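You operate a simulated robot arm through the tools that you are given. There is no shell and no other tool.

You are at the controls of a simulated robot arm. One attempt, no reset.

JOB
Put things in order on the long workbench. At the end: the green clip from the long workbench stands where the orange clip stood; the orange clip stands where the red measuring cup stood; the silver bolt from the long workbench stands on top of the block; the red measuring cup from the long workbench is on the teal box; whatever was shut is shut again. Leave all else as you found it, and nothing knocked over. Set down upright: measuring cup.

The check looks at the end state, three seconds after you hand in, the way a careful person would. Anything else that was tipped, shoved, dropped, spilled or broken makes it a failure.

ROBOT AND FRAMES
A 7-joint arm with a two-finger gripper, fixed in place. Base frame: the origin is at the foot of the arm, x ahead of it, y to its left, z up; the work surface is at about z = 0.88. Lengths are in m, angles in rad, forces in N, time in s.
With the tool pointing down near the work surface it reaches from about 0.34 to 0.72 m from the base axis. Its first joint turns from -1.152 to 1.152 rad. Payload 2.45 kg.
The TCP is the grasp point between the finger pads, 0.026 m short of the fingertips. In the tool frame z runs along the fingers and y along their closing line. Largest opening 0.096 m; the body of the gripper starts 0.069 m behind the TCP.
Orientation is that of the tool frame in the base frame, as a unit quaternion [w, x, y, z]. With the fingers straight down and closing along the base's y, the tool's x points along the base's -x, its y along +y and its z along -z.

CONTROLS
- The arm moves only by the tool jog_arm. Its argument "commands" is a list of rows, each an object of numbers (a shift or turn left out is 0, a gripper value left out holds the last): "x", "y", "z": the shift along the base's x, y, z in units of 30 mm (1.0 is 30 mm); "wx", "wy", "wz": the turn, a rotation vector about the base's x, y, z in units of 4 degrees (1.0 is 4 degrees); "grip": the opening, from 0 (shut) to 1 (fully open). In form: [{"x": .., "y": .., "z": .., "wx": .., "wy": .., "wz": .., "grip": ..}, ...]. A call has 1 to 20 rows; each row shifts and turns the commanded pose from where the row before left it. A call with a number of a shift or a turn outside -1 to 1 is refused whole. Rows are played at 5 a second. More than 0.05 m and 0.15 rad between two rows, or a gripper value outside its range, and nothing of the call is played. A pose out of reach is approached as far as the arm can. The call stops where the force on the tool passes 40 N (or 10 N more than at its start, if that is more) or the arm is blocked; 0.2 s more then pass. The fingers move at their own pace and stop on an object; they squeeze with about 28 N. The grip force told is the motor's: it shows also when the fingers shut on nothing. Time passes only in rows, and 0.2 s behind the last, so rows that do not move let the fingers close. It gives the time, the measured TCP pose, the force on the tool (base axes), the opening and the grip force at its end, in the units of the frame above (readings bear some noise), with the torque about the TCP (base axes, N m) and any sound that the robot's microphone picked up.
- Cameras (640 x 400 px; columns grow to the right, rows downward): "scene" is fixed at [0.1701, -0.3943, 1.4392]; the picture's right is [0.74, -0.67, 0.00], its down [-0.30, -0.33, -0.90] and it looks along [0.60, 0.67, -0.45] (base axes); focal length 346 px, centre (320, 200). "wrist" rides on the gripper at [0.082, 0.003, -0.098] in the tool frame; the picture's right is [-0.04, 1.00, 0.00], its down [-0.73, -0.03, -0.68] and it looks along [-0.68, -0.03, 0.73] (tool axes); focal length 256 px, centre (320, 200). There is no depth. A picture from a camera that has moved, and an enlarged one, comes with that camera's place and axes in the base frame and with its lens.
- camera(camera): a new picture of that camera. The clock stands still meanwhile.
- enlarge(camera, box): a new picture of the part [left, top, right, bottom] of that camera's present view, enlarged. The clock stands still meanwhile.
- sign_off(): hands the job in; it is judged then, once.

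Nothing tells you positions but the pictures and the camera data. Unless the task says otherwise, let go and move clear before handing in.

The tools are called as name(argument=value, ...) on one line, values as JSON. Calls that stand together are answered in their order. jog_arm: Moves the arm, as the interface text tells. Its arguments: {"type":"object","properties":{"commands":{"type":"array","items":{"type":"object","properties":{"x":{"type":"number"},"y":{"type":"number"},"z":{"type":"number"},"wx":{"type":"number"},"wy":{"type":"number"},"wz":{"type":"number"},"grip":{"type":"number"}}}}},"required":["commands"]} The other tools are called the same way: camera (camera) takes a picture; enlarge (camera, box) takes an enlarged picture of a part of a camera's view; sign_off () hands the job in.

At the start:

```text
time: 0.0
tcp_pos: [0.4052, 0.0493, 1.212]
orientation: [0.0, 0.0, 1.0, 0.0]
force: [-0.6, 1.5, 0.4]
moment: [0.0, 0.02, -0.01]
grip_width: 0.0962
grasp_force: 0.0
```

scene: 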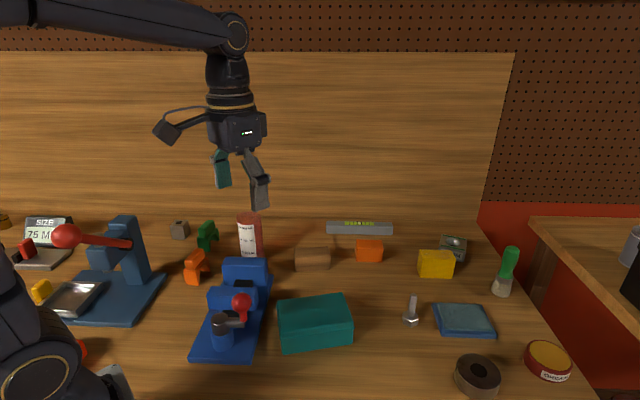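
wrist: 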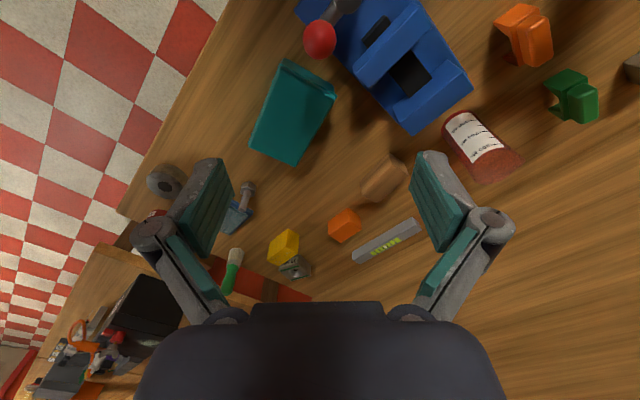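

I see a bench with clips (green and orange) left of centre, a blue vise-like device, a teal box, a brown block, an orange block, a yellow block, a bolt and other items. I'll take enlarged views first to identify the red measuring cup, the block and the bolt.

enlarge(camera="scene", box=[160, 200, 360, 325])

enlarge(camera="scene", box=[340, 200, 540, 325])

enlarge(camera="scene", box=[0, 200, 200, 325])

enlarge(camera="scene", box=[0, 275, 200, 400])

enlarge(camera="scene", box=[400, 275, 600, 400])

enlarge(camera="scene", box=[180, 240, 380, 365])

```text
3.20 times, centred on (260, 262) of scene
camera zoom: at [0.1701, -0.3943, 1.4392], right [0.74, -0.67, 0.0], down [-0.3, -0.33, -0.9], along [0.6, 0.67, -0.45], focal length 1108 px, centre (512, 0)
```

zoom: 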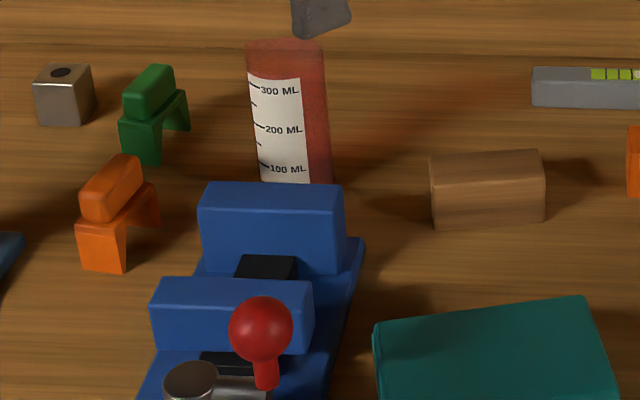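

```text
3.20 times, centred on (440, 262) of scene
camera zoom: at [0.1701, -0.3943, 1.4392], right [0.74, -0.67, 0.0], down [-0.3, -0.33, -0.9], along [0.6, 0.67, -0.45], focal length 1108 px, centre (-64, 0)
```

zoom: 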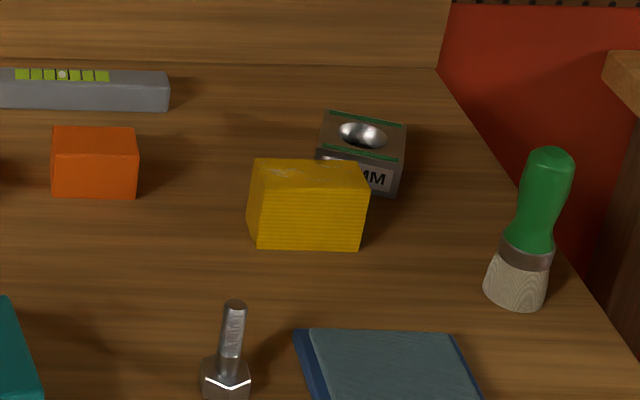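

```text
3.20 times, centred on (100, 262) of scene
camera zoom: at [0.1701, -0.3943, 1.4392], right [0.74, -0.67, 0.0], down [-0.3, -0.33, -0.9], along [0.6, 0.67, -0.45], focal length 1108 px, centre (1024, 0)
```

zoom: 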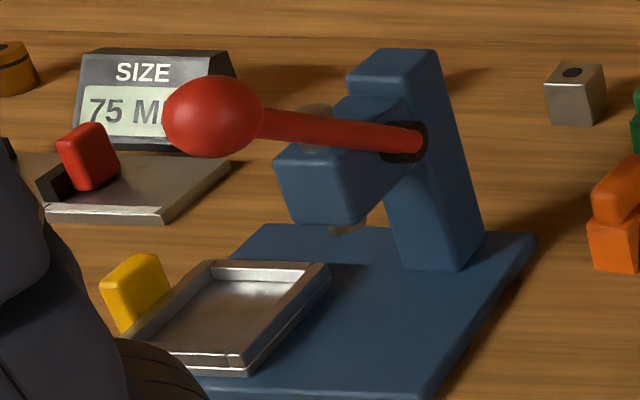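

```text
3.20 times, centred on (100, 338) of scene
camera zoom: at [0.1701, -0.3943, 1.4392], right [0.74, -0.67, 0.0], down [-0.3, -0.33, -0.9], along [0.6, 0.67, -0.45], focal length 1108 px, centre (1024, -240)
```

zoom: 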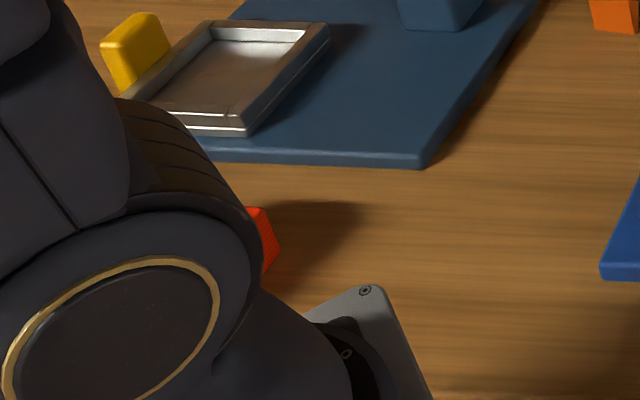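

```text
3.20 times, centred on (500, 338) of scene
camera zoom: at [0.1701, -0.3943, 1.4392], right [0.74, -0.67, 0.0], down [-0.3, -0.33, -0.9], along [0.6, 0.67, -0.45], focal length 1108 px, centre (-256, -240)
```

zoom: 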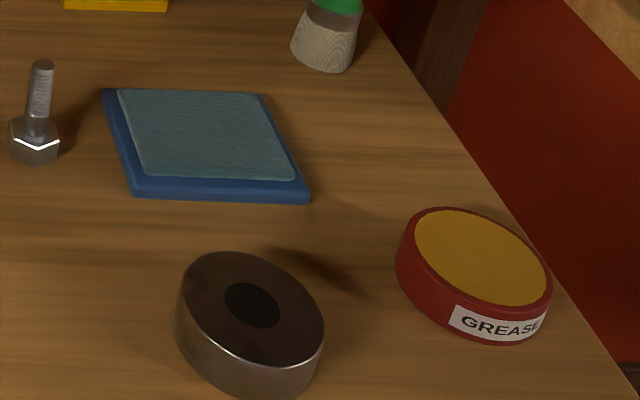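

```text
3.20 times, centred on (280, 302) of scene
camera zoom: at [0.1701, -0.3943, 1.4392], right [0.74, -0.67, 0.0], down [-0.3, -0.33, -0.9], along [0.6, 0.67, -0.45], focal length 1108 px, centre (448, -128)
```

zoom: 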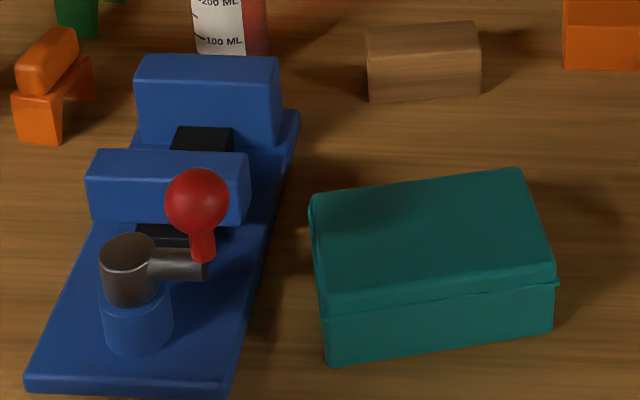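

The red graduated cylinder behind the blue vise looks like the measuring cup. I'll enlarge the wrist view to examine the brown and orange pieces and the clips.

enlarge(camera="wrist", box=[230, 140, 430, 265])

enlarge(camera="wrist", box=[420, 0, 640, 190])

enlarge(camera="wrist", box=[230, 0, 480, 160])

enlarge(camera="wrist", box=[0, 140, 320, 400])

```text
3.20 times, centred on (330, 202) of wrist
camera zoom: at [0.3236, 0.0518, 1.3102], right [0.04, 1.0, 0.0], down [0.73, -0.03, 0.68], along [0.68, -0.03, -0.73], focal length 819 px, centre (288, 192)
```

zoom: 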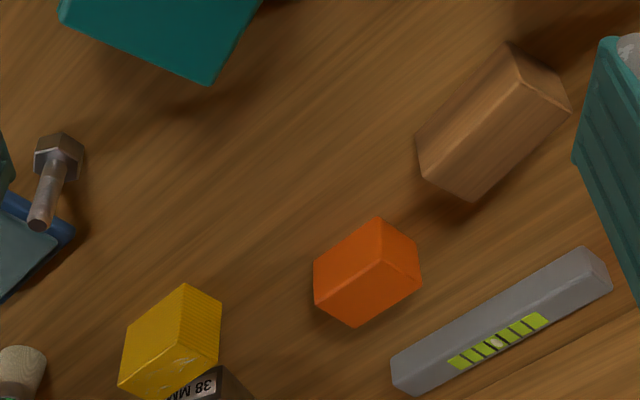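

```text
2.11 times, centred on (530, 95) of wrist
camera zoom: at [0.3236, 0.0518, 1.3102], right [0.04, 1.0, 0.0], down [0.73, -0.03, 0.68], along [0.68, -0.03, -0.73], focal length 539 px, centre (-122, 421)
```

zoom: 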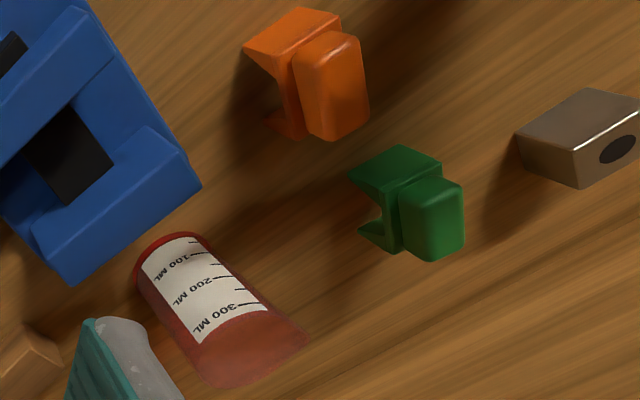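

```text
2.50 times, centred on (355, 80) of wrist
camera zoom: at [0.3236, 0.0518, 1.3102], right [0.04, 1.0, 0.0], down [0.73, -0.03, 0.68], along [0.68, -0.03, -0.73], focal length 640 px, centre (232, 500)
```

zoom: 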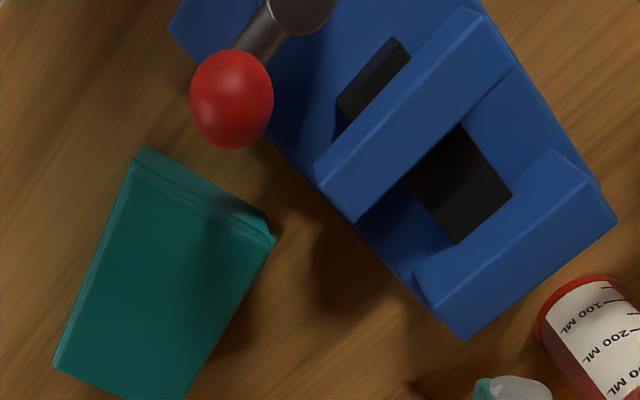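

```text
1.54 times, centred on (160, 270) of wrist
camera zoom: at [0.3236, 0.0518, 1.3102], right [0.04, 1.0, 0.0], down [0.73, -0.03, 0.68], along [0.68, -0.03, -0.73], focal length 394 px, centre (566, 92)
```

zoom: 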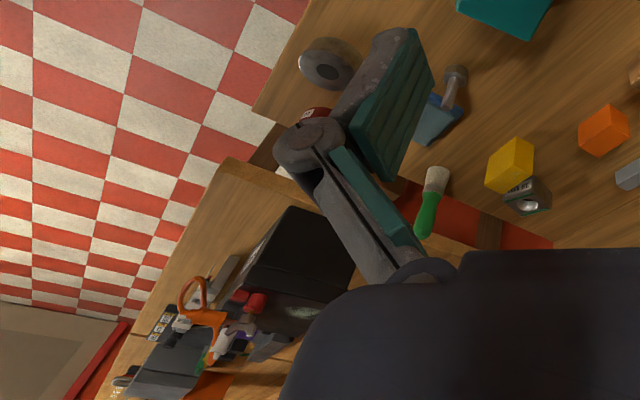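

The tan/brown wooden piece between cup and orange cube appears to be the block; the cup is a tall red cylinder at about (0.55, 0.30). I'll tilt the wrist so its camera looks straight down and survey the bench.

jog_arm(commands=[{"wy": 0.98, "y": 0.3, "x": 0.1}, {"wy": 0.98, "y": 0.3, "x": 0.1}, {"wy": 0.98, "y": 0.3, "x": 0.1}, {"wy": 0.98, "y": 0.3, "x": 0.1}, {"wy": 0.98, "y": 0.3, "x": 0.1}, {"wy": 0.98, "y": 0.3, "x": 0.1}, {"wy": 0.98, "y": 0.3, "x": 0.1}, {"wy": 0.98, "y": 0.3, "x": 0.1}, {"wy": 0.98, "y": 0.3, "x": 0.1}, {"wy": 0.98, "y": 0.3, "x": 0.1}, {"wy": 0.98, "y": 0.3, "x": 0.1}, {}])

camera(camera="wrist")

camera(camera="scene")

```text
time: 2.6
tcp_pos: [0.4257, 0.1305, 1.2082]
orientation: [-0.322, 0.001, 0.947, -0.004]
force: [0.0, 0.7, 0.4]
moment: [-0.01, 0.01, -0.01]
grip_width: 0.096
grasp_force: 0.1
out of reach, approached as far as the arm can: row 10, 11
```

```text
taken
camera wrist: at [0.4223, 0.1345, 1.3348], right [0.03, 1.0, -0.03], down [1.0, -0.03, 0.09], along [0.09, -0.03, -1.0], focal length 256 px, centre (320, 200)
```

wrist: 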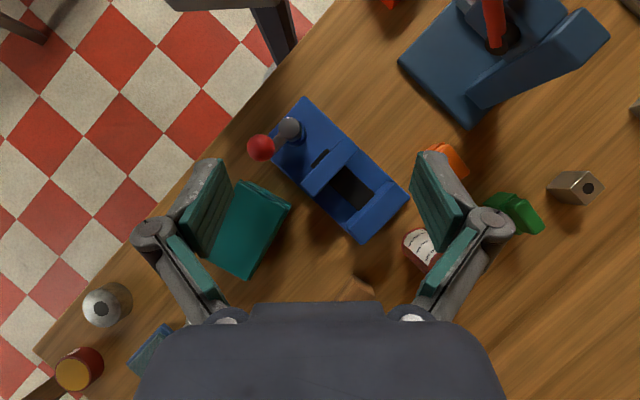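

```text
taken
```

scene: 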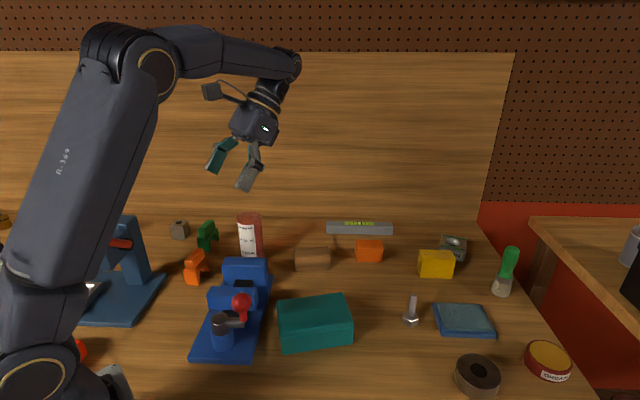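

The top-down view confirms the layout: bench axes are turned about 45° from the base, the cup's base is near (0.555, 0.30). I'll return the tool to vertical, yaw it to align with the bench, and look closer at the clips and cup.

jog_arm(commands=[{"wy": -1}, {"wy": -1}, {"wy": -1}, {"wy": -1}, {"wy": -1}, {"wy": -1}, {"wy": -1}, {"wy": -1}, {"wy": -1}, {"wy": -0.4}, {}])

```text
time: 5.0
tcp_pos: [0.4266, 0.1321, 1.2074]
orientation: [0.001, 0.002, 1.0, -0.003]
force: [-0.1, 0.2, 0.5]
moment: [0.02, -0.03, 0.02]
grip_width: 0.0961
grasp_force: 0.2
```

The tool is vertical again. Now I yaw it by +48° and move left over the clips area at safe height.

jog_arm(commands=[{"wz": 1, "y": 0.3}, {"wz": 1, "y": 0.3}, {"wz": 1, "y": 0.3}, {"wz": 1, "y": 0.3}, {"wz": 1, "y": 0.3}, {"wz": 1, "y": 0.3}, {"wz": 1, "y": 0.3}, {"wz": 1, "y": 0.3}, {"wz": 1, "y": 0.3}, {"wz": 1, "y": 0.3}, {"wz": 1, "y": 0.3}, {"wz": 1, "y": 0.3}, {}])

camera(camera="wrist")

camera(camera="scene")

```text
time: 7.8
tcp_pos: [0.4257, 0.2409, 1.2076]
orientation: [0.001, -0.407, 0.914, -0.003]
force: [0.2, 0.2, 0.0]
moment: [0.0, 0.01, 0.02]
grip_width: 0.0959
grasp_force: 0.0
```

```text
taken
camera wrist: at [0.3695, 0.1811, 1.305], right [-0.71, 0.7, -0.01], down [0.51, 0.53, 0.68], along [0.48, 0.48, -0.73], focal length 256 px, centre (320, 200)
```

wrist: 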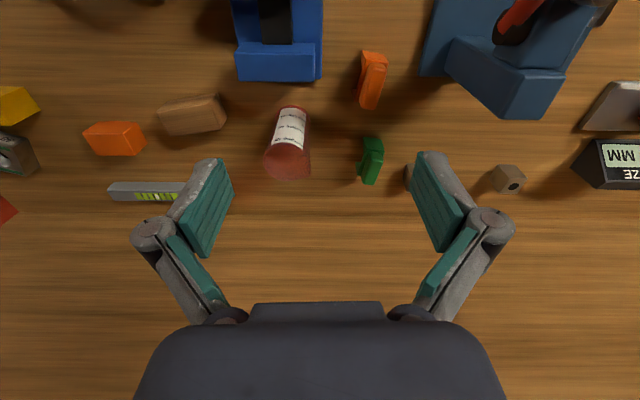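

```text
taken
```

scene: 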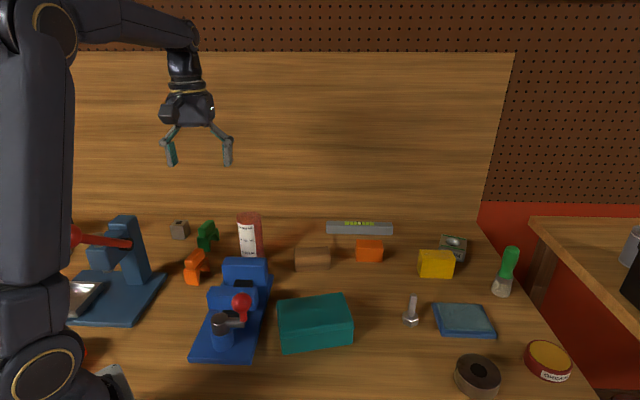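

Now the image is aligned with the bench. I'll enlarge the clips/cup region.

enlarge(camera="wrist", box=[220, 20, 420, 200])

enlarge(camera="wrist", box=[60, 60, 240, 220])

```text
2.22 times, centred on (320, 110) of wrist
camera zoom: at [0.3695, 0.1811, 1.305], right [-0.71, 0.7, -0.01], down [0.51, 0.53, 0.68], along [0.48, 0.48, -0.73], focal length 569 px, centre (320, 400)
```

zoom: 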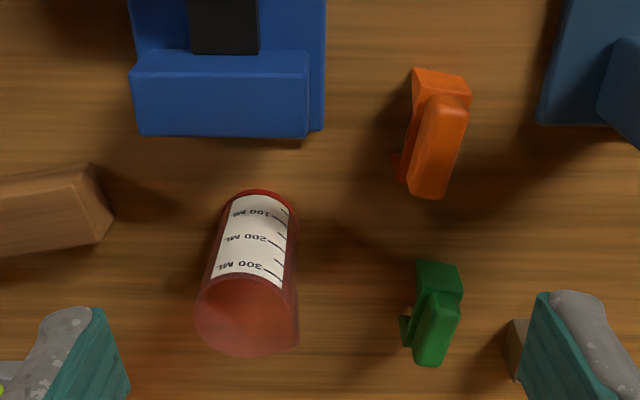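

```text
2.50 times, centred on (150, 140) of wrist
camera zoom: at [0.3695, 0.1811, 1.305], right [-0.71, 0.7, -0.01], down [0.51, 0.53, 0.68], along [0.48, 0.48, -0.73], focal length 640 px, centre (745, 350)
```

zoom: 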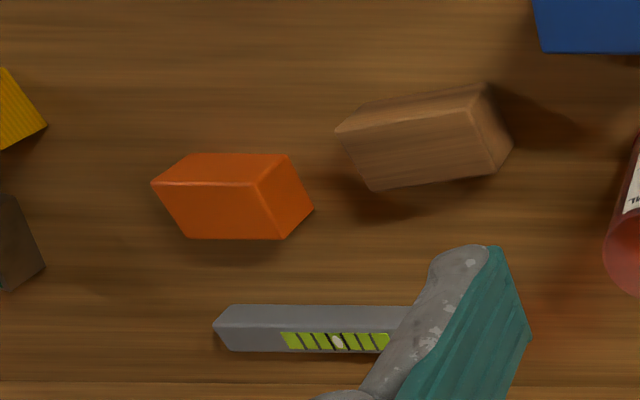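

The brown wooden piece is the block and the cup is a red cylinder about 0.068 m wide, standing around (0.545, 0.29). I'll move above the cup with fingers open and check alignment.

jog_arm(commands=[{"x": 0.8, "y": 0.33, "z": -0.5, "grip": 1}, {"x": 0.8, "y": 0.33, "z": -0.5}, {"x": 0.8, "y": 0.33, "z": -0.5}, {"x": 0.8, "y": 0.33, "z": -0.5}, {"x": 0.78, "y": 0.33, "z": -0.5}, {}])

camera(camera="wrist")

camera(camera="scene")

```text
time: 9.2
tcp_pos: [0.5473, 0.2893, 1.134]
orientation: [0.001, -0.405, 0.914, -0.002]
force: [0.7, 1.1, 0.1]
moment: [0.05, 0.02, 0.04]
grip_width: 0.096
grasp_force: 0.0
```

```text
taken
camera wrist: at [0.4901, 0.2309, 1.23], right [-0.71, 0.7, -0.01], down [0.51, 0.53, 0.68], along [0.48, 0.48, -0.73], focal length 256 px, centre (320, 200)
```

wrist: 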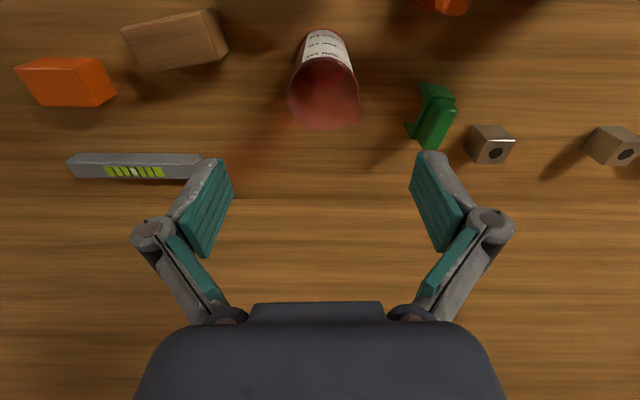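

```text
taken
```

scene: 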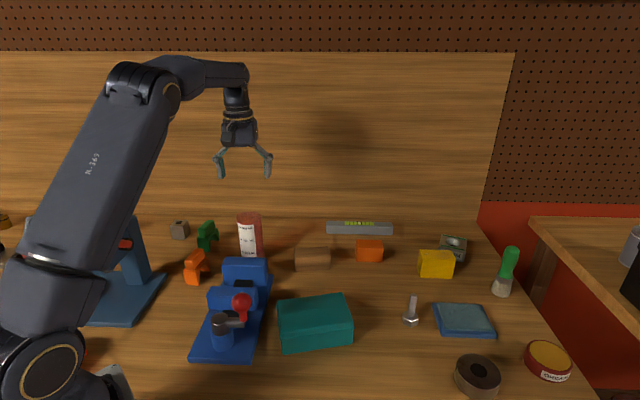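

The cup is nearly centred under the gripper. I'll nudge 2–3 mm and descend to z ≈ 0.96, with fingers open either side.

jog_arm(commands=[{"x": -0.08, "y": 0.07, "z": -0.7}, {"z": -0.9}, {"z": -0.9}, {"z": -0.9}, {"z": -0.9}, {"z": -0.8}, {"z": -0.7}, {}])

camera(camera="wrist")

enlarge(camera="scene", box=[160, 180, 360, 305])

```text
time: 11.0
tcp_pos: [0.5434, 0.2911, 0.9602]
orientation: [0.002, -0.406, 0.914, -0.002]
force: [0.3, 0.3, -1.1]
moment: [0.02, 0.01, 0.04]
grip_width: 0.0961
grasp_force: 0.0
```

```text
taken
camera wrist: at [0.486, 0.2337, 1.057], right [-0.71, 0.7, -0.01], down [0.51, 0.53, 0.68], along [0.48, 0.48, -0.73], focal length 256 px, centre (320, 200)
```

wrist: 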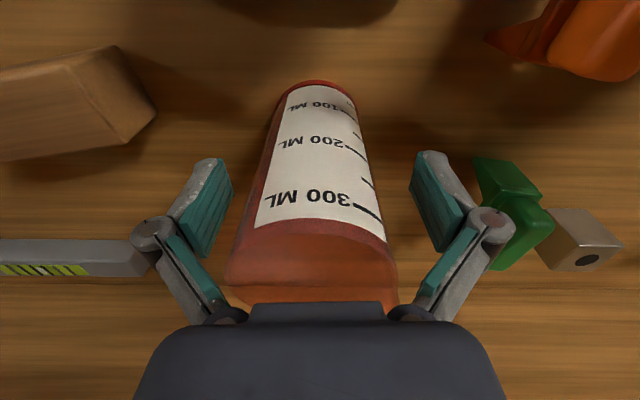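

```text
3.20 times, centred on (260, 242) of scene
camera zoom: at [0.1701, -0.3943, 1.4392], right [0.74, -0.67, 0.0], down [-0.3, -0.33, -0.9], along [0.6, 0.67, -0.45], focal length 1108 px, centre (512, 64)
```

zoom: 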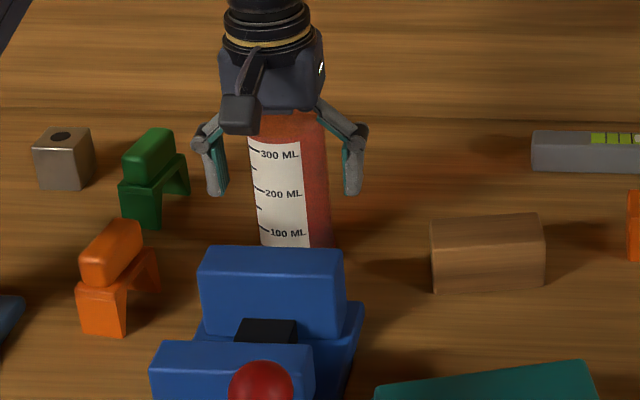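

The cup sits between the fingers, its base centre at about (0.546, 0.293). Closing the gripper on it now.

jog_arm(commands=[{"grip": 0}, {"grip": 0}, {"grip": 0}, {"grip": 0}, {"grip": 0}])

```text
time: 12.2
tcp_pos: [0.5434, 0.2922, 0.9603]
orientation: [0.001, -0.405, 0.914, -0.001]
force: [-1.6, -1.3, 12.9]
moment: [-0.08, 0.09, -0.04]
grip_width: 0.0709
grasp_force: 27.8
```

Gripped at 0.071 m width. Lifting slowly and checking.

jog_arm(commands=[{"z": 0.3}, {"z": 0.5}, {"z": 0.7}, {}])

camera(camera="wrist")

enlarge(camera="scene", box=[160, 180, 360, 305])

```text
time: 13.2
tcp_pos: [0.5426, 0.2911, 1.0062]
orientation: [0.001, -0.405, 0.914, -0.002]
force: [0.6, 1.0, -1.2]
moment: [0.03, 0.03, 0.0]
grip_width: 0.0691
grasp_force: 28.1
```

```text
taken
camera wrist: at [0.4862, 0.2329, 1.1033], right [-0.71, 0.7, 0.0], down [0.51, 0.53, 0.68], along [0.48, 0.48, -0.73], focal length 256 px, centre (320, 200)
```

wrist: 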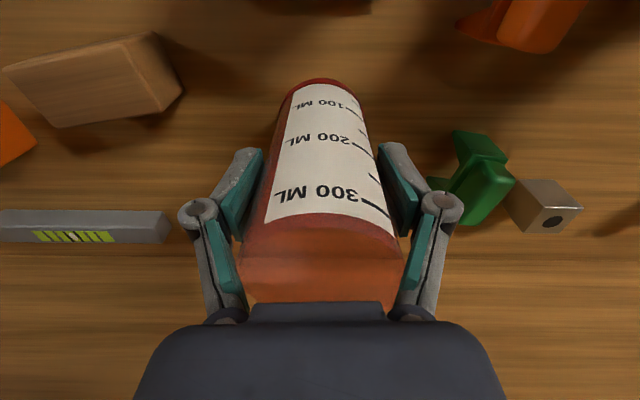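

```text
3.20 times, centred on (260, 242) of scene
camera zoom: at [0.1701, -0.3943, 1.4392], right [0.74, -0.67, 0.0], down [-0.3, -0.33, -0.9], along [0.6, 0.67, -0.45], focal length 1108 px, centre (512, 64)
```

zoom: 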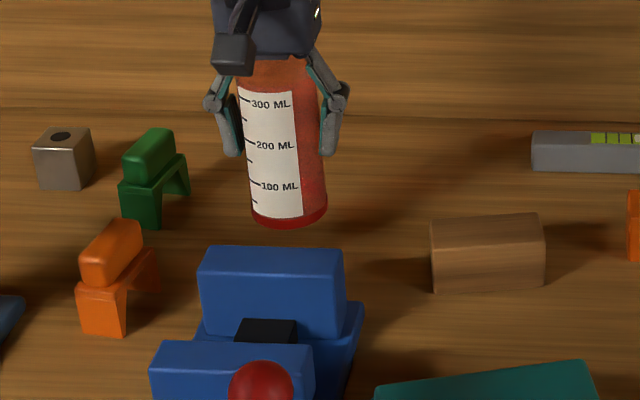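

The cup is held upright, base ≈ 0.080 m below the TCP. I'll raise it well above the vise and carry it over to the teal box, centred around (0.508, −0.003).

jog_arm(commands=[{"z": 0.8}, {"z": 1}, {"z": 1}, {"z": 1}, {"y": -0.5, "x": -0.06}, {"y": -0.75, "x": -0.09}, {"y": -0.75, "x": -0.09}, {"y": -0.75, "x": -0.09}, {"y": -0.75, "x": -0.09}, {"y": -0.75, "x": -0.09}, {"y": -0.75, "x": -0.09}, {"y": -0.75, "x": -0.09}, {"y": -0.75, "x": -0.09}, {"y": -0.75, "x": -0.09}, {"y": -0.75, "x": -0.09}, {"y": -0.75, "x": -0.09}, {"y": -0.75, "x": -0.09}, {"y": -0.3, "x": -0.04}, {}])

camera(camera="wrist")

camera(camera="scene")

```text
time: 17.2
tcp_pos: [0.5059, -0.0036, 1.1185]
orientation: [0.002, -0.405, 0.914, -0.003]
force: [-0.5, -0.2, -1.0]
moment: [-0.03, -0.04, 0.01]
grip_width: 0.0673
grasp_force: 28.0
```

```text
taken
camera wrist: at [0.4499, -0.0618, 1.2155], right [-0.71, 0.7, -0.01], down [0.51, 0.53, 0.68], along [0.48, 0.48, -0.73], focal length 256 px, centre (320, 200)
```

wrist: 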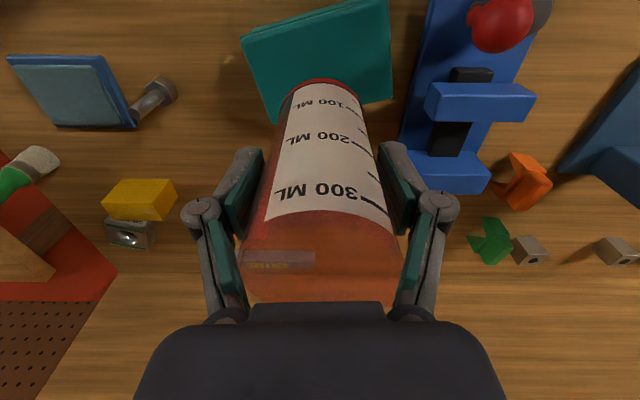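

```text
taken
```

scene: 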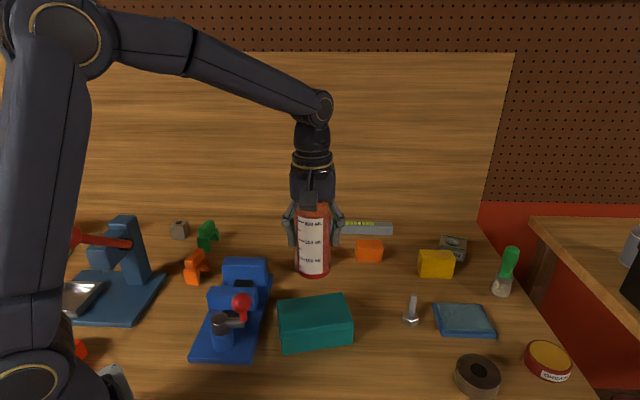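

The cup hangs right over the teal box's centre. I'll lower to about 15 mm above the lid and check.

jog_arm(commands=[{"z": -0.6}, {"z": -0.8}, {"z": -0.8}, {"z": -0.7}, {"z": -0.4}, {}])

enlarge(camera="scene", box=[220, 230, 420, 370])

camera(camera="wrist")

```text
time: 18.5
tcp_pos: [0.5095, -0.0024, 1.022]
orientation: [0.004, -0.406, 0.914, -0.003]
force: [-1.0, 0.3, 8.7]
moment: [-0.03, 0.0, -0.03]
grip_width: 0.0667
grasp_force: 27.5
stopped in row 6: the force on the tool passed its limit at 47 N (the readings are from after the stop); the commanded pose is now the measured one
```

```text
2.86 times, centred on (320, 300) of scene
camera zoom: at [0.1699, -0.3943, 1.4392], right [0.74, -0.67, 0.0], down [-0.3, -0.33, -0.9], along [0.6, 0.67, -0.45], focal length 989 px, centre (320, -86)
```

zoom: 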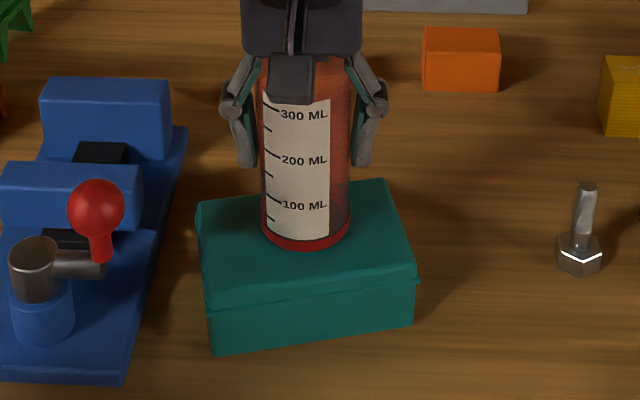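

```text
taken
camera wrist: at [0.4517, -0.0608, 1.1203], right [-0.71, 0.7, -0.01], down [0.51, 0.53, 0.68], along [0.48, 0.48, -0.73], focal length 256 px, centre (320, 200)
```

wrist: 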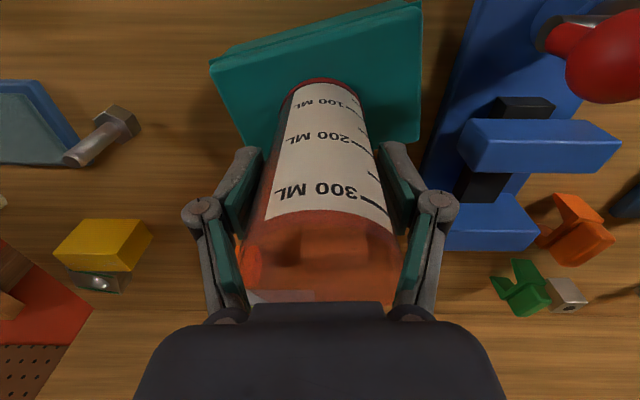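

The cup made contact with the lid at TCP z ≈ 1.022 and stands centred on the box. I'll release gently and then check before moving up.

jog_arm(commands=[{"grip": 0.8}, {"grip": 0.9}, {"grip": 1}, {"grip": 1}, {}])

camera(camera="wrist")

enlarge(camera="scene", box=[220, 230, 420, 370])

```text
time: 19.7
tcp_pos: [0.5081, -0.003, 1.0225]
orientation: [0.002, -0.406, 0.914, -0.003]
force: [0.0, -0.4, -1.3]
moment: [0.0, 0.01, -0.01]
grip_width: 0.096
grasp_force: 0.0
```

```text
taken
camera wrist: at [0.4516, -0.0608, 1.1197], right [-0.71, 0.7, -0.01], down [0.51, 0.53, 0.68], along [0.48, 0.48, -0.73], focal length 256 px, centre (320, 200)
```

wrist: 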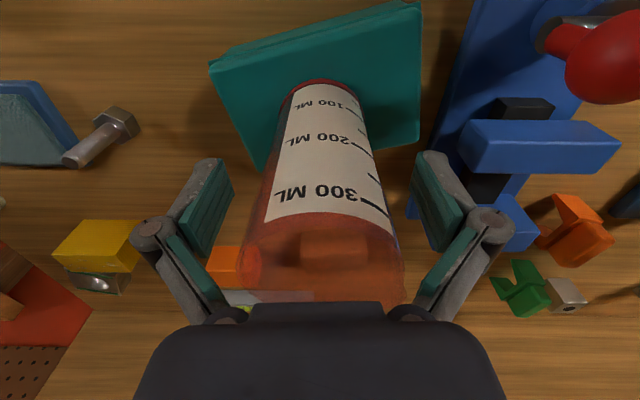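

```text
2.86 times, centred on (320, 300) of scene
camera zoom: at [0.1701, -0.3943, 1.4392], right [0.74, -0.67, 0.0], down [-0.3, -0.33, -0.9], along [0.6, 0.67, -0.45], focal length 989 px, centre (320, -86)
```

zoom: 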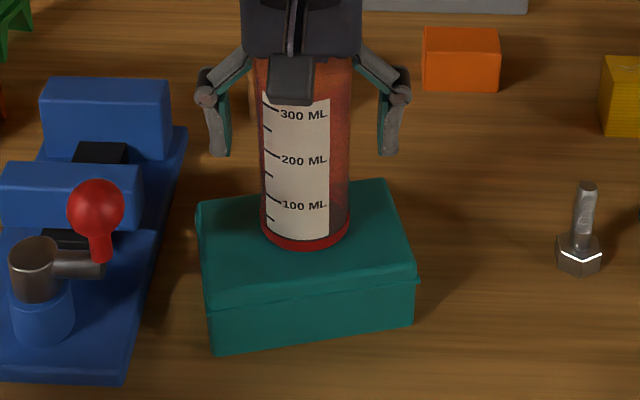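

The cup stands stably on the closed teal box. I'll rise clear and travel to a view over the orange clip.

jog_arm(commands=[{"z": 0.5}, {"z": 0.9}, {"z": 1}, {"z": 1}, {"z": 1}, {"z": 1}, {"x": -0.3, "y": 0.95}, {"x": -0.3, "y": 0.95}, {"x": -0.3, "y": 0.95}, {"x": -0.3, "y": 0.95}, {"x": -0.3, "y": 0.95}, {"x": -0.3, "y": 0.95}, {"x": -0.3, "y": 0.95}, {"x": -0.3, "y": 0.95}, {"x": -0.3, "y": 0.95}, {"x": -0.3, "y": 0.95}, {"x": -0.3, "y": 0.5}, {}])

camera(camera="wrist")

camera(camera="scene")

```text
time: 23.5
tcp_pos: [0.4095, 0.3, 1.1838]
orientation: [0.003, -0.405, 0.914, -0.004]
force: [-0.4, -0.1, 0.2]
moment: [-0.03, -0.03, 0.01]
grip_width: 0.0963
grasp_force: 0.1
```

```text
taken
camera wrist: at [0.3523, 0.2401, 1.2817], right [-0.71, 0.7, -0.01], down [0.51, 0.53, 0.68], along [0.48, 0.48, -0.73], focal length 256 px, centre (320, 200)
```

wrist: 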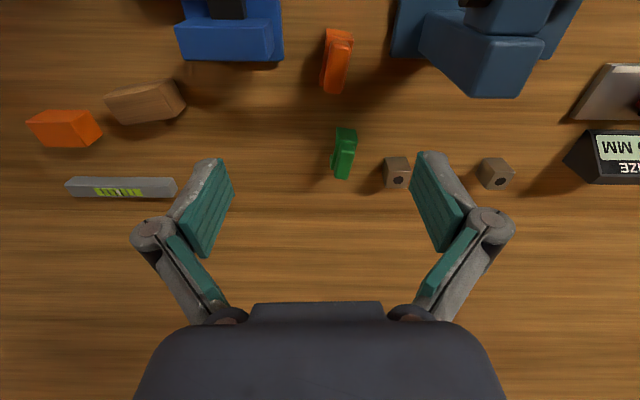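

```text
taken
```

scene: 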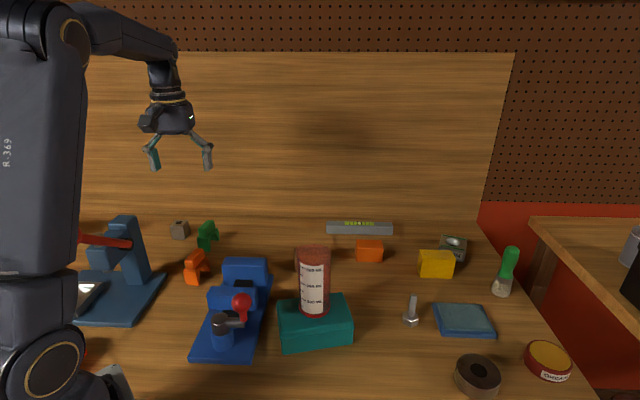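

enlarge(camera="wrist", box=[270, 10, 430, 110])

enlarge(camera="wrist", box=[270, 100, 430, 200])

enlarge(camera="scene", box=[160, 205, 256, 300])

```text
4.00 times, centred on (350, 60) of wrist
camera zoom: at [0.3523, 0.2401, 1.2817], right [-0.71, 0.7, -0.01], down [0.51, 0.53, 0.68], along [0.48, 0.48, -0.73], focal length 1024 px, centre (200, 760)
```

zoom: 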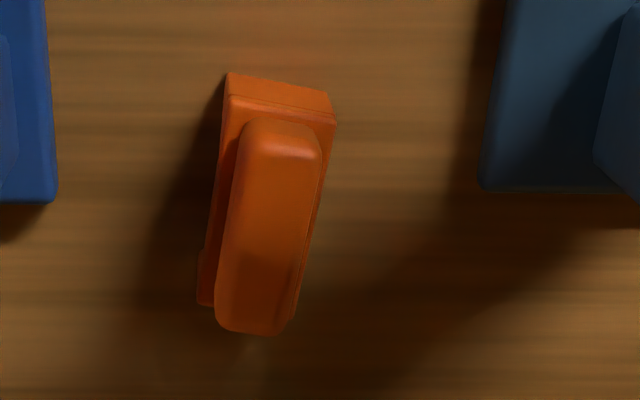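

```text
4.00 times, centred on (350, 150) of wrist
camera zoom: at [0.3523, 0.2401, 1.2817], right [-0.71, 0.7, -0.01], down [0.51, 0.53, 0.68], along [0.48, 0.48, -0.73], focal length 1024 px, centre (200, 400)
```

zoom: 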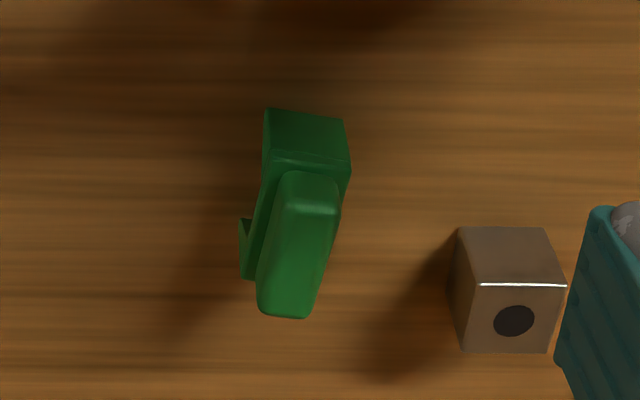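

```text
4.21 times, centred on (208, 252) of scene
camera zoom: at [0.1701, -0.3943, 1.4392], right [0.74, -0.67, 0.0], down [-0.3, -0.33, -0.9], along [0.6, 0.67, -0.45], focal length 1457 px, centre (792, -21)
```

zoom: 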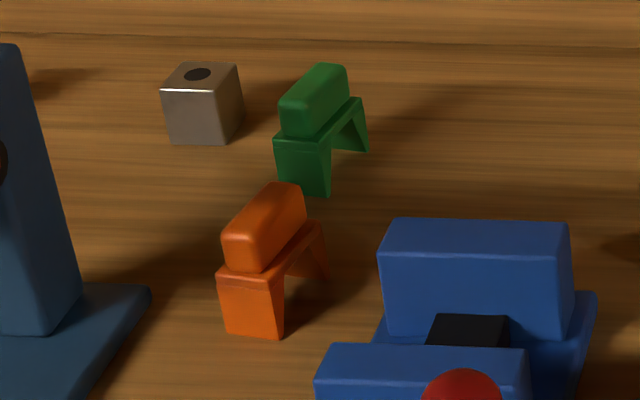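

Both clips are small bridges with a handle bar on top, long axis near 37° in the base frame; orange's centre is near (0.404, 0.316), green's near (0.489, 0.430). I'll turn the tool −10° to match, narrow the opening, and come down above the orange clip.

jog_arm(commands=[{"wz": -0.9, "x": -0.06, "y": 0.18, "grip": 0.65}, {"wz": -0.9, "x": -0.06, "y": 0.18}, {"wz": -0.9, "x": -0.06, "y": 0.17}, {"z": -0.9}, {"z": -0.9}, {"z": -0.9}, {"z": -0.9}, {"z": -0.8}, {}])

camera(camera="wrist")

camera(camera="scene")

```text
time: 25.5
tcp_pos: [0.4035, 0.3133, 1.0514]
orientation: [0.001, -0.318, 0.948, -0.003]
force: [0.1, -1.0, 0.3]
moment: [0.01, -0.01, -0.01]
grip_width: 0.0625
grasp_force: 0.1
```

```text
taken
camera wrist: at [0.3364, 0.2665, 1.1492], right [-0.57, 0.82, -0.01], down [0.6, 0.42, 0.68], along [0.56, 0.38, -0.73], focal length 256 px, centre (320, 200)
```

wrist: 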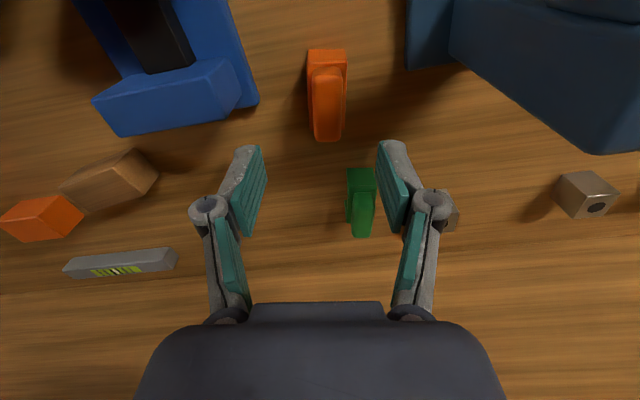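

```text
taken
```

scene: 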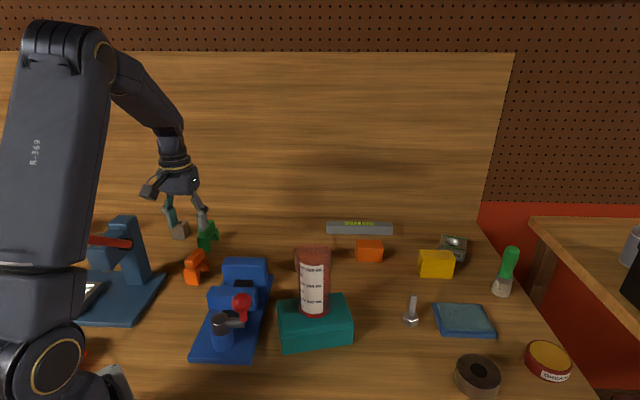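

The clip is now aligned with the tool. I'll zoom to verify the offset before descending.

enlarge(camera="wrist", box=[250, 30, 410, 150])

```text
3.33 times, centred on (330, 90) of wrist
camera zoom: at [0.3364, 0.2665, 1.1492], right [-0.57, 0.82, -0.01], down [0.6, 0.42, 0.68], along [0.56, 0.38, -0.73], focal length 853 px, centre (287, 567)
```

zoom: 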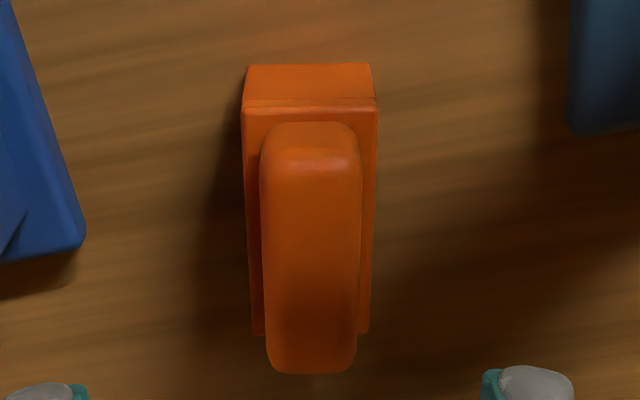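

The orange clip's plate centre is (0.405, 0.319), long axis aligned at ~37°. I'll correct by a few mm and descend to z ≈ 0.918 to grip the bridge.

jog_arm(commands=[{"x": 0.06, "y": 0.19}, {"z": -0.9}, {"z": -0.9}, {"z": -0.9}, {"z": -0.9}, {"z": -0.5}, {"z": -0.33}, {}])

camera(camera="wrist")

enlarge(camera="scene", box=[130, 190, 290, 290])

```text
time: 27.3
tcp_pos: [0.4063, 0.318, 0.9185]
orientation: [0.002, -0.317, 0.948, -0.003]
force: [-1.0, 0.4, 0.0]
moment: [-0.01, 0.01, 0.02]
grip_width: 0.0623
grasp_force: 0.0
```

```text
taken
camera wrist: at [0.339, 0.2718, 1.0176], right [-0.57, 0.82, -0.01], down [0.6, 0.42, 0.68], along [0.56, 0.38, -0.73], focal length 256 px, centre (320, 200)
```

wrist: 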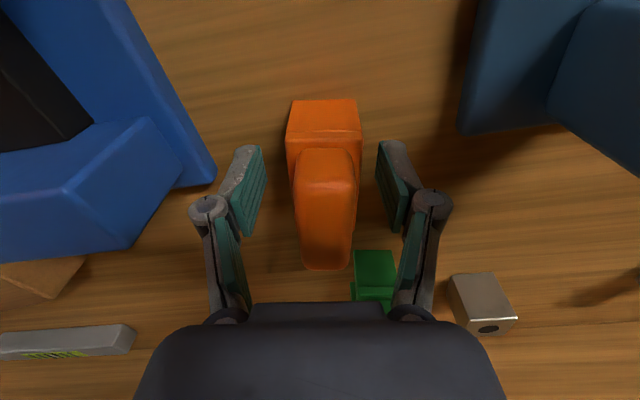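

```text
4.00 times, centred on (210, 240) of scene
camera zoom: at [0.1701, -0.3943, 1.4392], right [0.74, -0.67, 0.0], down [-0.3, -0.33, -0.9], along [0.6, 0.67, -0.45], focal length 1384 px, centre (760, 40)
```

zoom: 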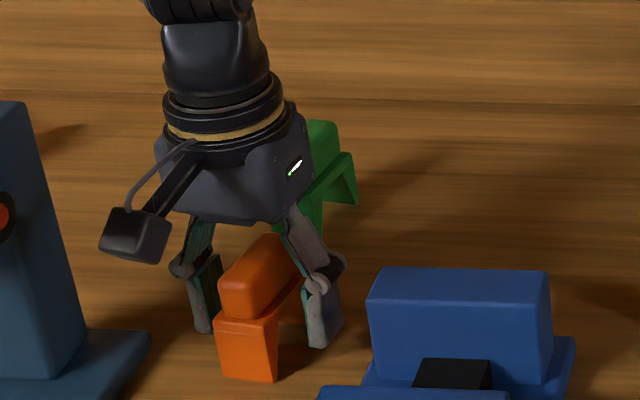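

The fingers straddle the orange clip well clear of the vise and press. Closing now.

jog_arm(commands=[{"grip": 0}, {"grip": 0}, {"grip": 0}, {"grip": 0}, {}])

camera(camera="wrist")

```text
time: 28.5
tcp_pos: [0.4062, 0.3195, 0.9194]
orientation: [0.003, -0.317, 0.948, -0.003]
force: [0.0, 1.3, 0.1]
moment: [0.02, 0.01, -0.03]
grip_width: 0.0323
grasp_force: 28.3
```

```text
taken
camera wrist: at [0.339, 0.2719, 1.0179], right [-0.57, 0.82, -0.01], down [0.6, 0.42, 0.68], along [0.56, 0.38, -0.73], focal length 256 px, centre (320, 200)
```

wrist: 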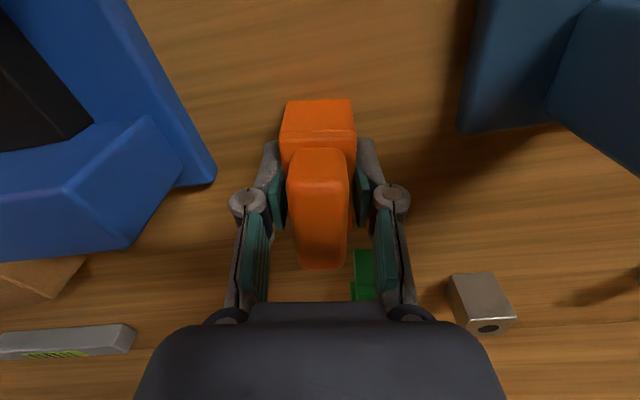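

Gripped at 0.032 m. Lifting the orange clip straight up and carrying it over to where the cup stood (0.546, 0.293).

jog_arm(commands=[{"z": 0.4}, {"z": 0.8}, {"z": 1}, {"z": 1}, {"z": 1}, {"z": 1}, {"x": 0.5, "y": -0.09}, {"x": 0.6, "y": -0.11}, {"x": 0.6, "y": -0.11}, {"x": 0.6, "y": -0.11}, {"x": 0.6, "y": -0.11}, {"x": 0.6, "y": -0.11}, {"x": 0.6, "y": -0.11}, {"x": 0.56, "y": -0.08}, {}])

camera(camera="wrist")

camera(camera="scene")

```text
time: 31.7
tcp_pos: [0.5479, 0.2941, 1.0745]
orientation: [0.002, -0.317, 0.948, -0.004]
force: [-0.3, 0.0, -0.6]
moment: [0.01, 0.01, 0.01]
grip_width: 0.0322
grasp_force: 28.1
```

```text
taken
camera wrist: at [0.4798, 0.2472, 1.1726], right [-0.57, 0.82, -0.01], down [0.6, 0.42, 0.68], along [0.56, 0.38, -0.73], focal length 256 px, centre (320, 200)
```

wrist: 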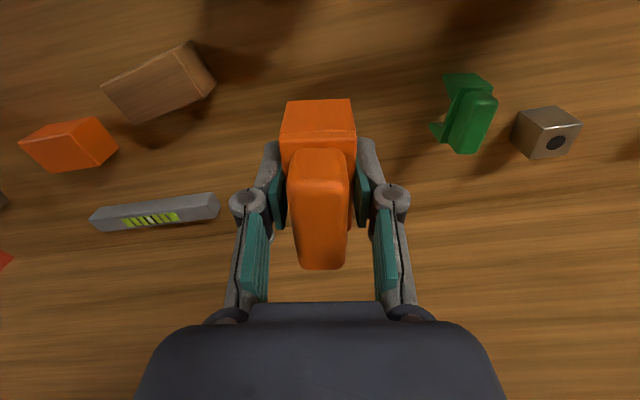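

```text
taken
```

scene: 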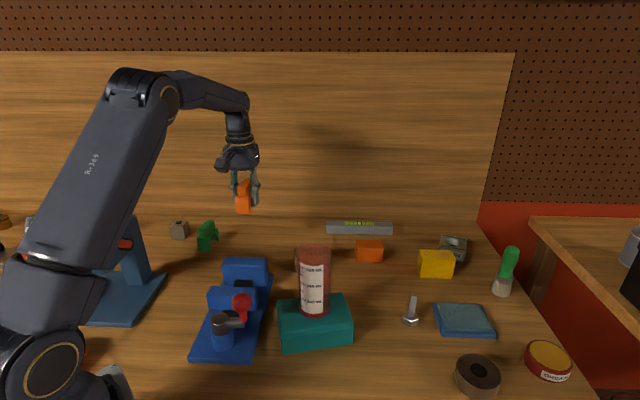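

The clip is over the cup's former spot. Lowering in steps to near the table.

jog_arm(commands=[{"x": -0.04, "y": 0.03, "z": -0.8}, {"z": -0.9}, {"z": -0.9}, {"z": -0.9}, {"z": -0.8}, {"z": -0.4}, {}])

```text
time: 33.3
tcp_pos: [0.5445, 0.2947, 0.9325]
orientation: [0.002, -0.317, 0.948, -0.004]
force: [0.3, -0.6, -0.6]
moment: [0.01, -0.01, 0.01]
grip_width: 0.0323
grasp_force: 28.2
```

jog_arm(commands=[{"z": -0.15}, {"z": -0.1}, {"z": -0.1}, {"z": -0.05}, {}])

enlarge(camera="scene", box=[170, 180, 330, 280])

```text
time: 34.5
tcp_pos: [0.5441, 0.2947, 0.9219]
orientation: [0.003, -0.318, 0.948, -0.004]
force: [-0.1, 0.0, 0.5]
moment: [0.01, -0.02, -0.02]
grip_width: 0.032
grasp_force: 27.9
```

```text
4.00 times, centred on (250, 230) of scene
camera zoom: at [0.1701, -0.3943, 1.4392], right [0.74, -0.67, 0.0], down [-0.3, -0.33, -0.9], along [0.6, 0.67, -0.45], focal length 1384 px, centre (600, 80)
```

zoom: 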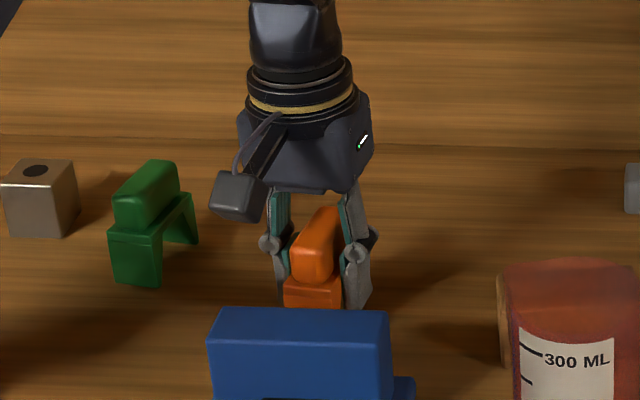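

jog_arm(commands=[{"z": -0.06}, {"z": -0.04}, {}])

```text
time: 35.3
tcp_pos: [0.5453, 0.295, 0.9202]
orientation: [0.003, -0.317, 0.948, -0.004]
force: [-4.4, -4.4, 18.0]
moment: [-0.17, 0.35, 0.0]
grip_width: 0.0325
grasp_force: 27.9
```

Contact with the table (18 N). Releasing the orange clip.

jog_arm(commands=[{"z": 0.02, "grip": 0.45}, {"grip": 0.6}, {"grip": 0.65}, {}])

camera(camera="wrist")

```text
time: 36.3
tcp_pos: [0.5449, 0.2948, 0.9192]
orientation: [0.003, -0.317, 0.948, -0.004]
force: [-0.1, 0.6, 0.2]
moment: [-0.04, 0.04, -0.01]
grip_width: 0.0625
grasp_force: 0.0
```

```text
taken
camera wrist: at [0.4779, 0.2487, 1.0175], right [-0.57, 0.82, -0.01], down [0.6, 0.42, 0.68], along [0.56, 0.38, -0.73], focal length 256 px, centre (320, 200)
```

wrist: 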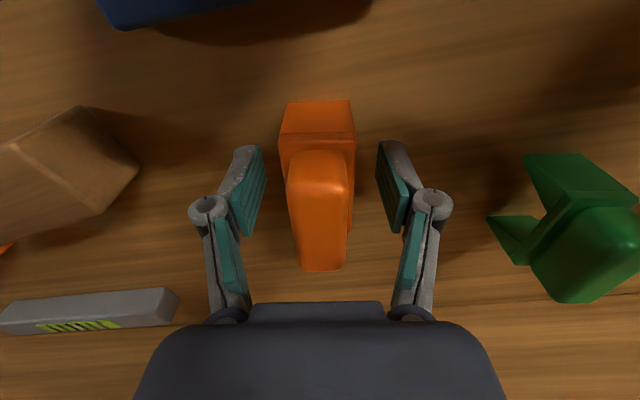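

The orange clip stands free. I'll rise, then move above the green clip.

jog_arm(commands=[{"z": 0.5}, {"z": 1}, {"z": 1}, {"z": 1}, {"z": 0.9}, {"x": -0.3, "y": 0.75}, {"x": -0.31, "y": 0.75}, {"x": -0.31, "y": 0.75}, {"x": -0.31, "y": 0.75}, {"x": -0.32, "y": 0.76}, {"x": -0.32, "y": 0.76}, {}])

camera(camera="wrist")

camera(camera="scene")

```text
time: 38.9
tcp_pos: [0.488, 0.4302, 1.0517]
orientation: [0.002, -0.317, 0.948, -0.004]
force: [-0.7, 0.8, -0.1]
moment: [-0.03, -0.01, -0.01]
grip_width: 0.0626
grasp_force: 0.1
```

```text
taken
camera wrist: at [0.4222, 0.384, 1.1485], right [-0.57, 0.82, -0.01], down [0.6, 0.42, 0.68], along [0.56, 0.38, -0.73], focal length 256 px, centre (320, 200)
```

wrist: 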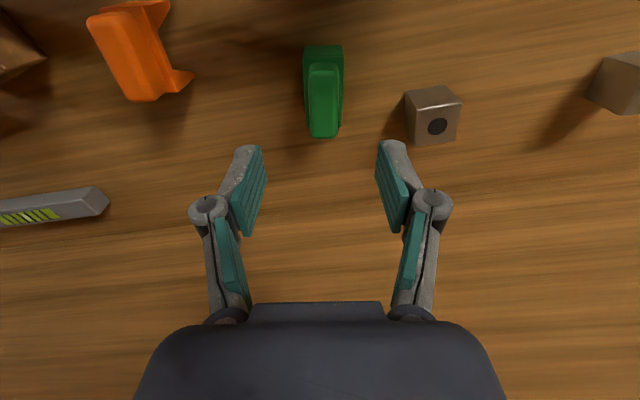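

```text
taken
```

scene: 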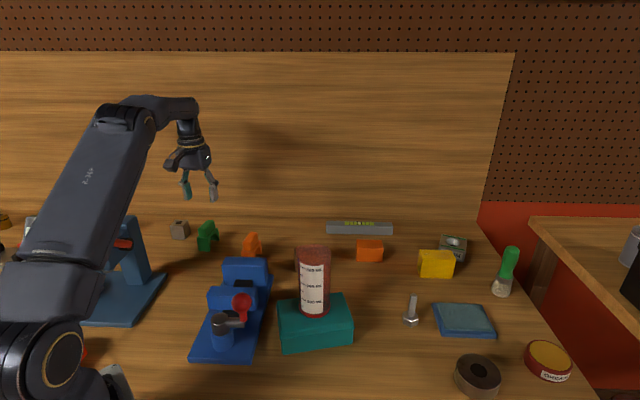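

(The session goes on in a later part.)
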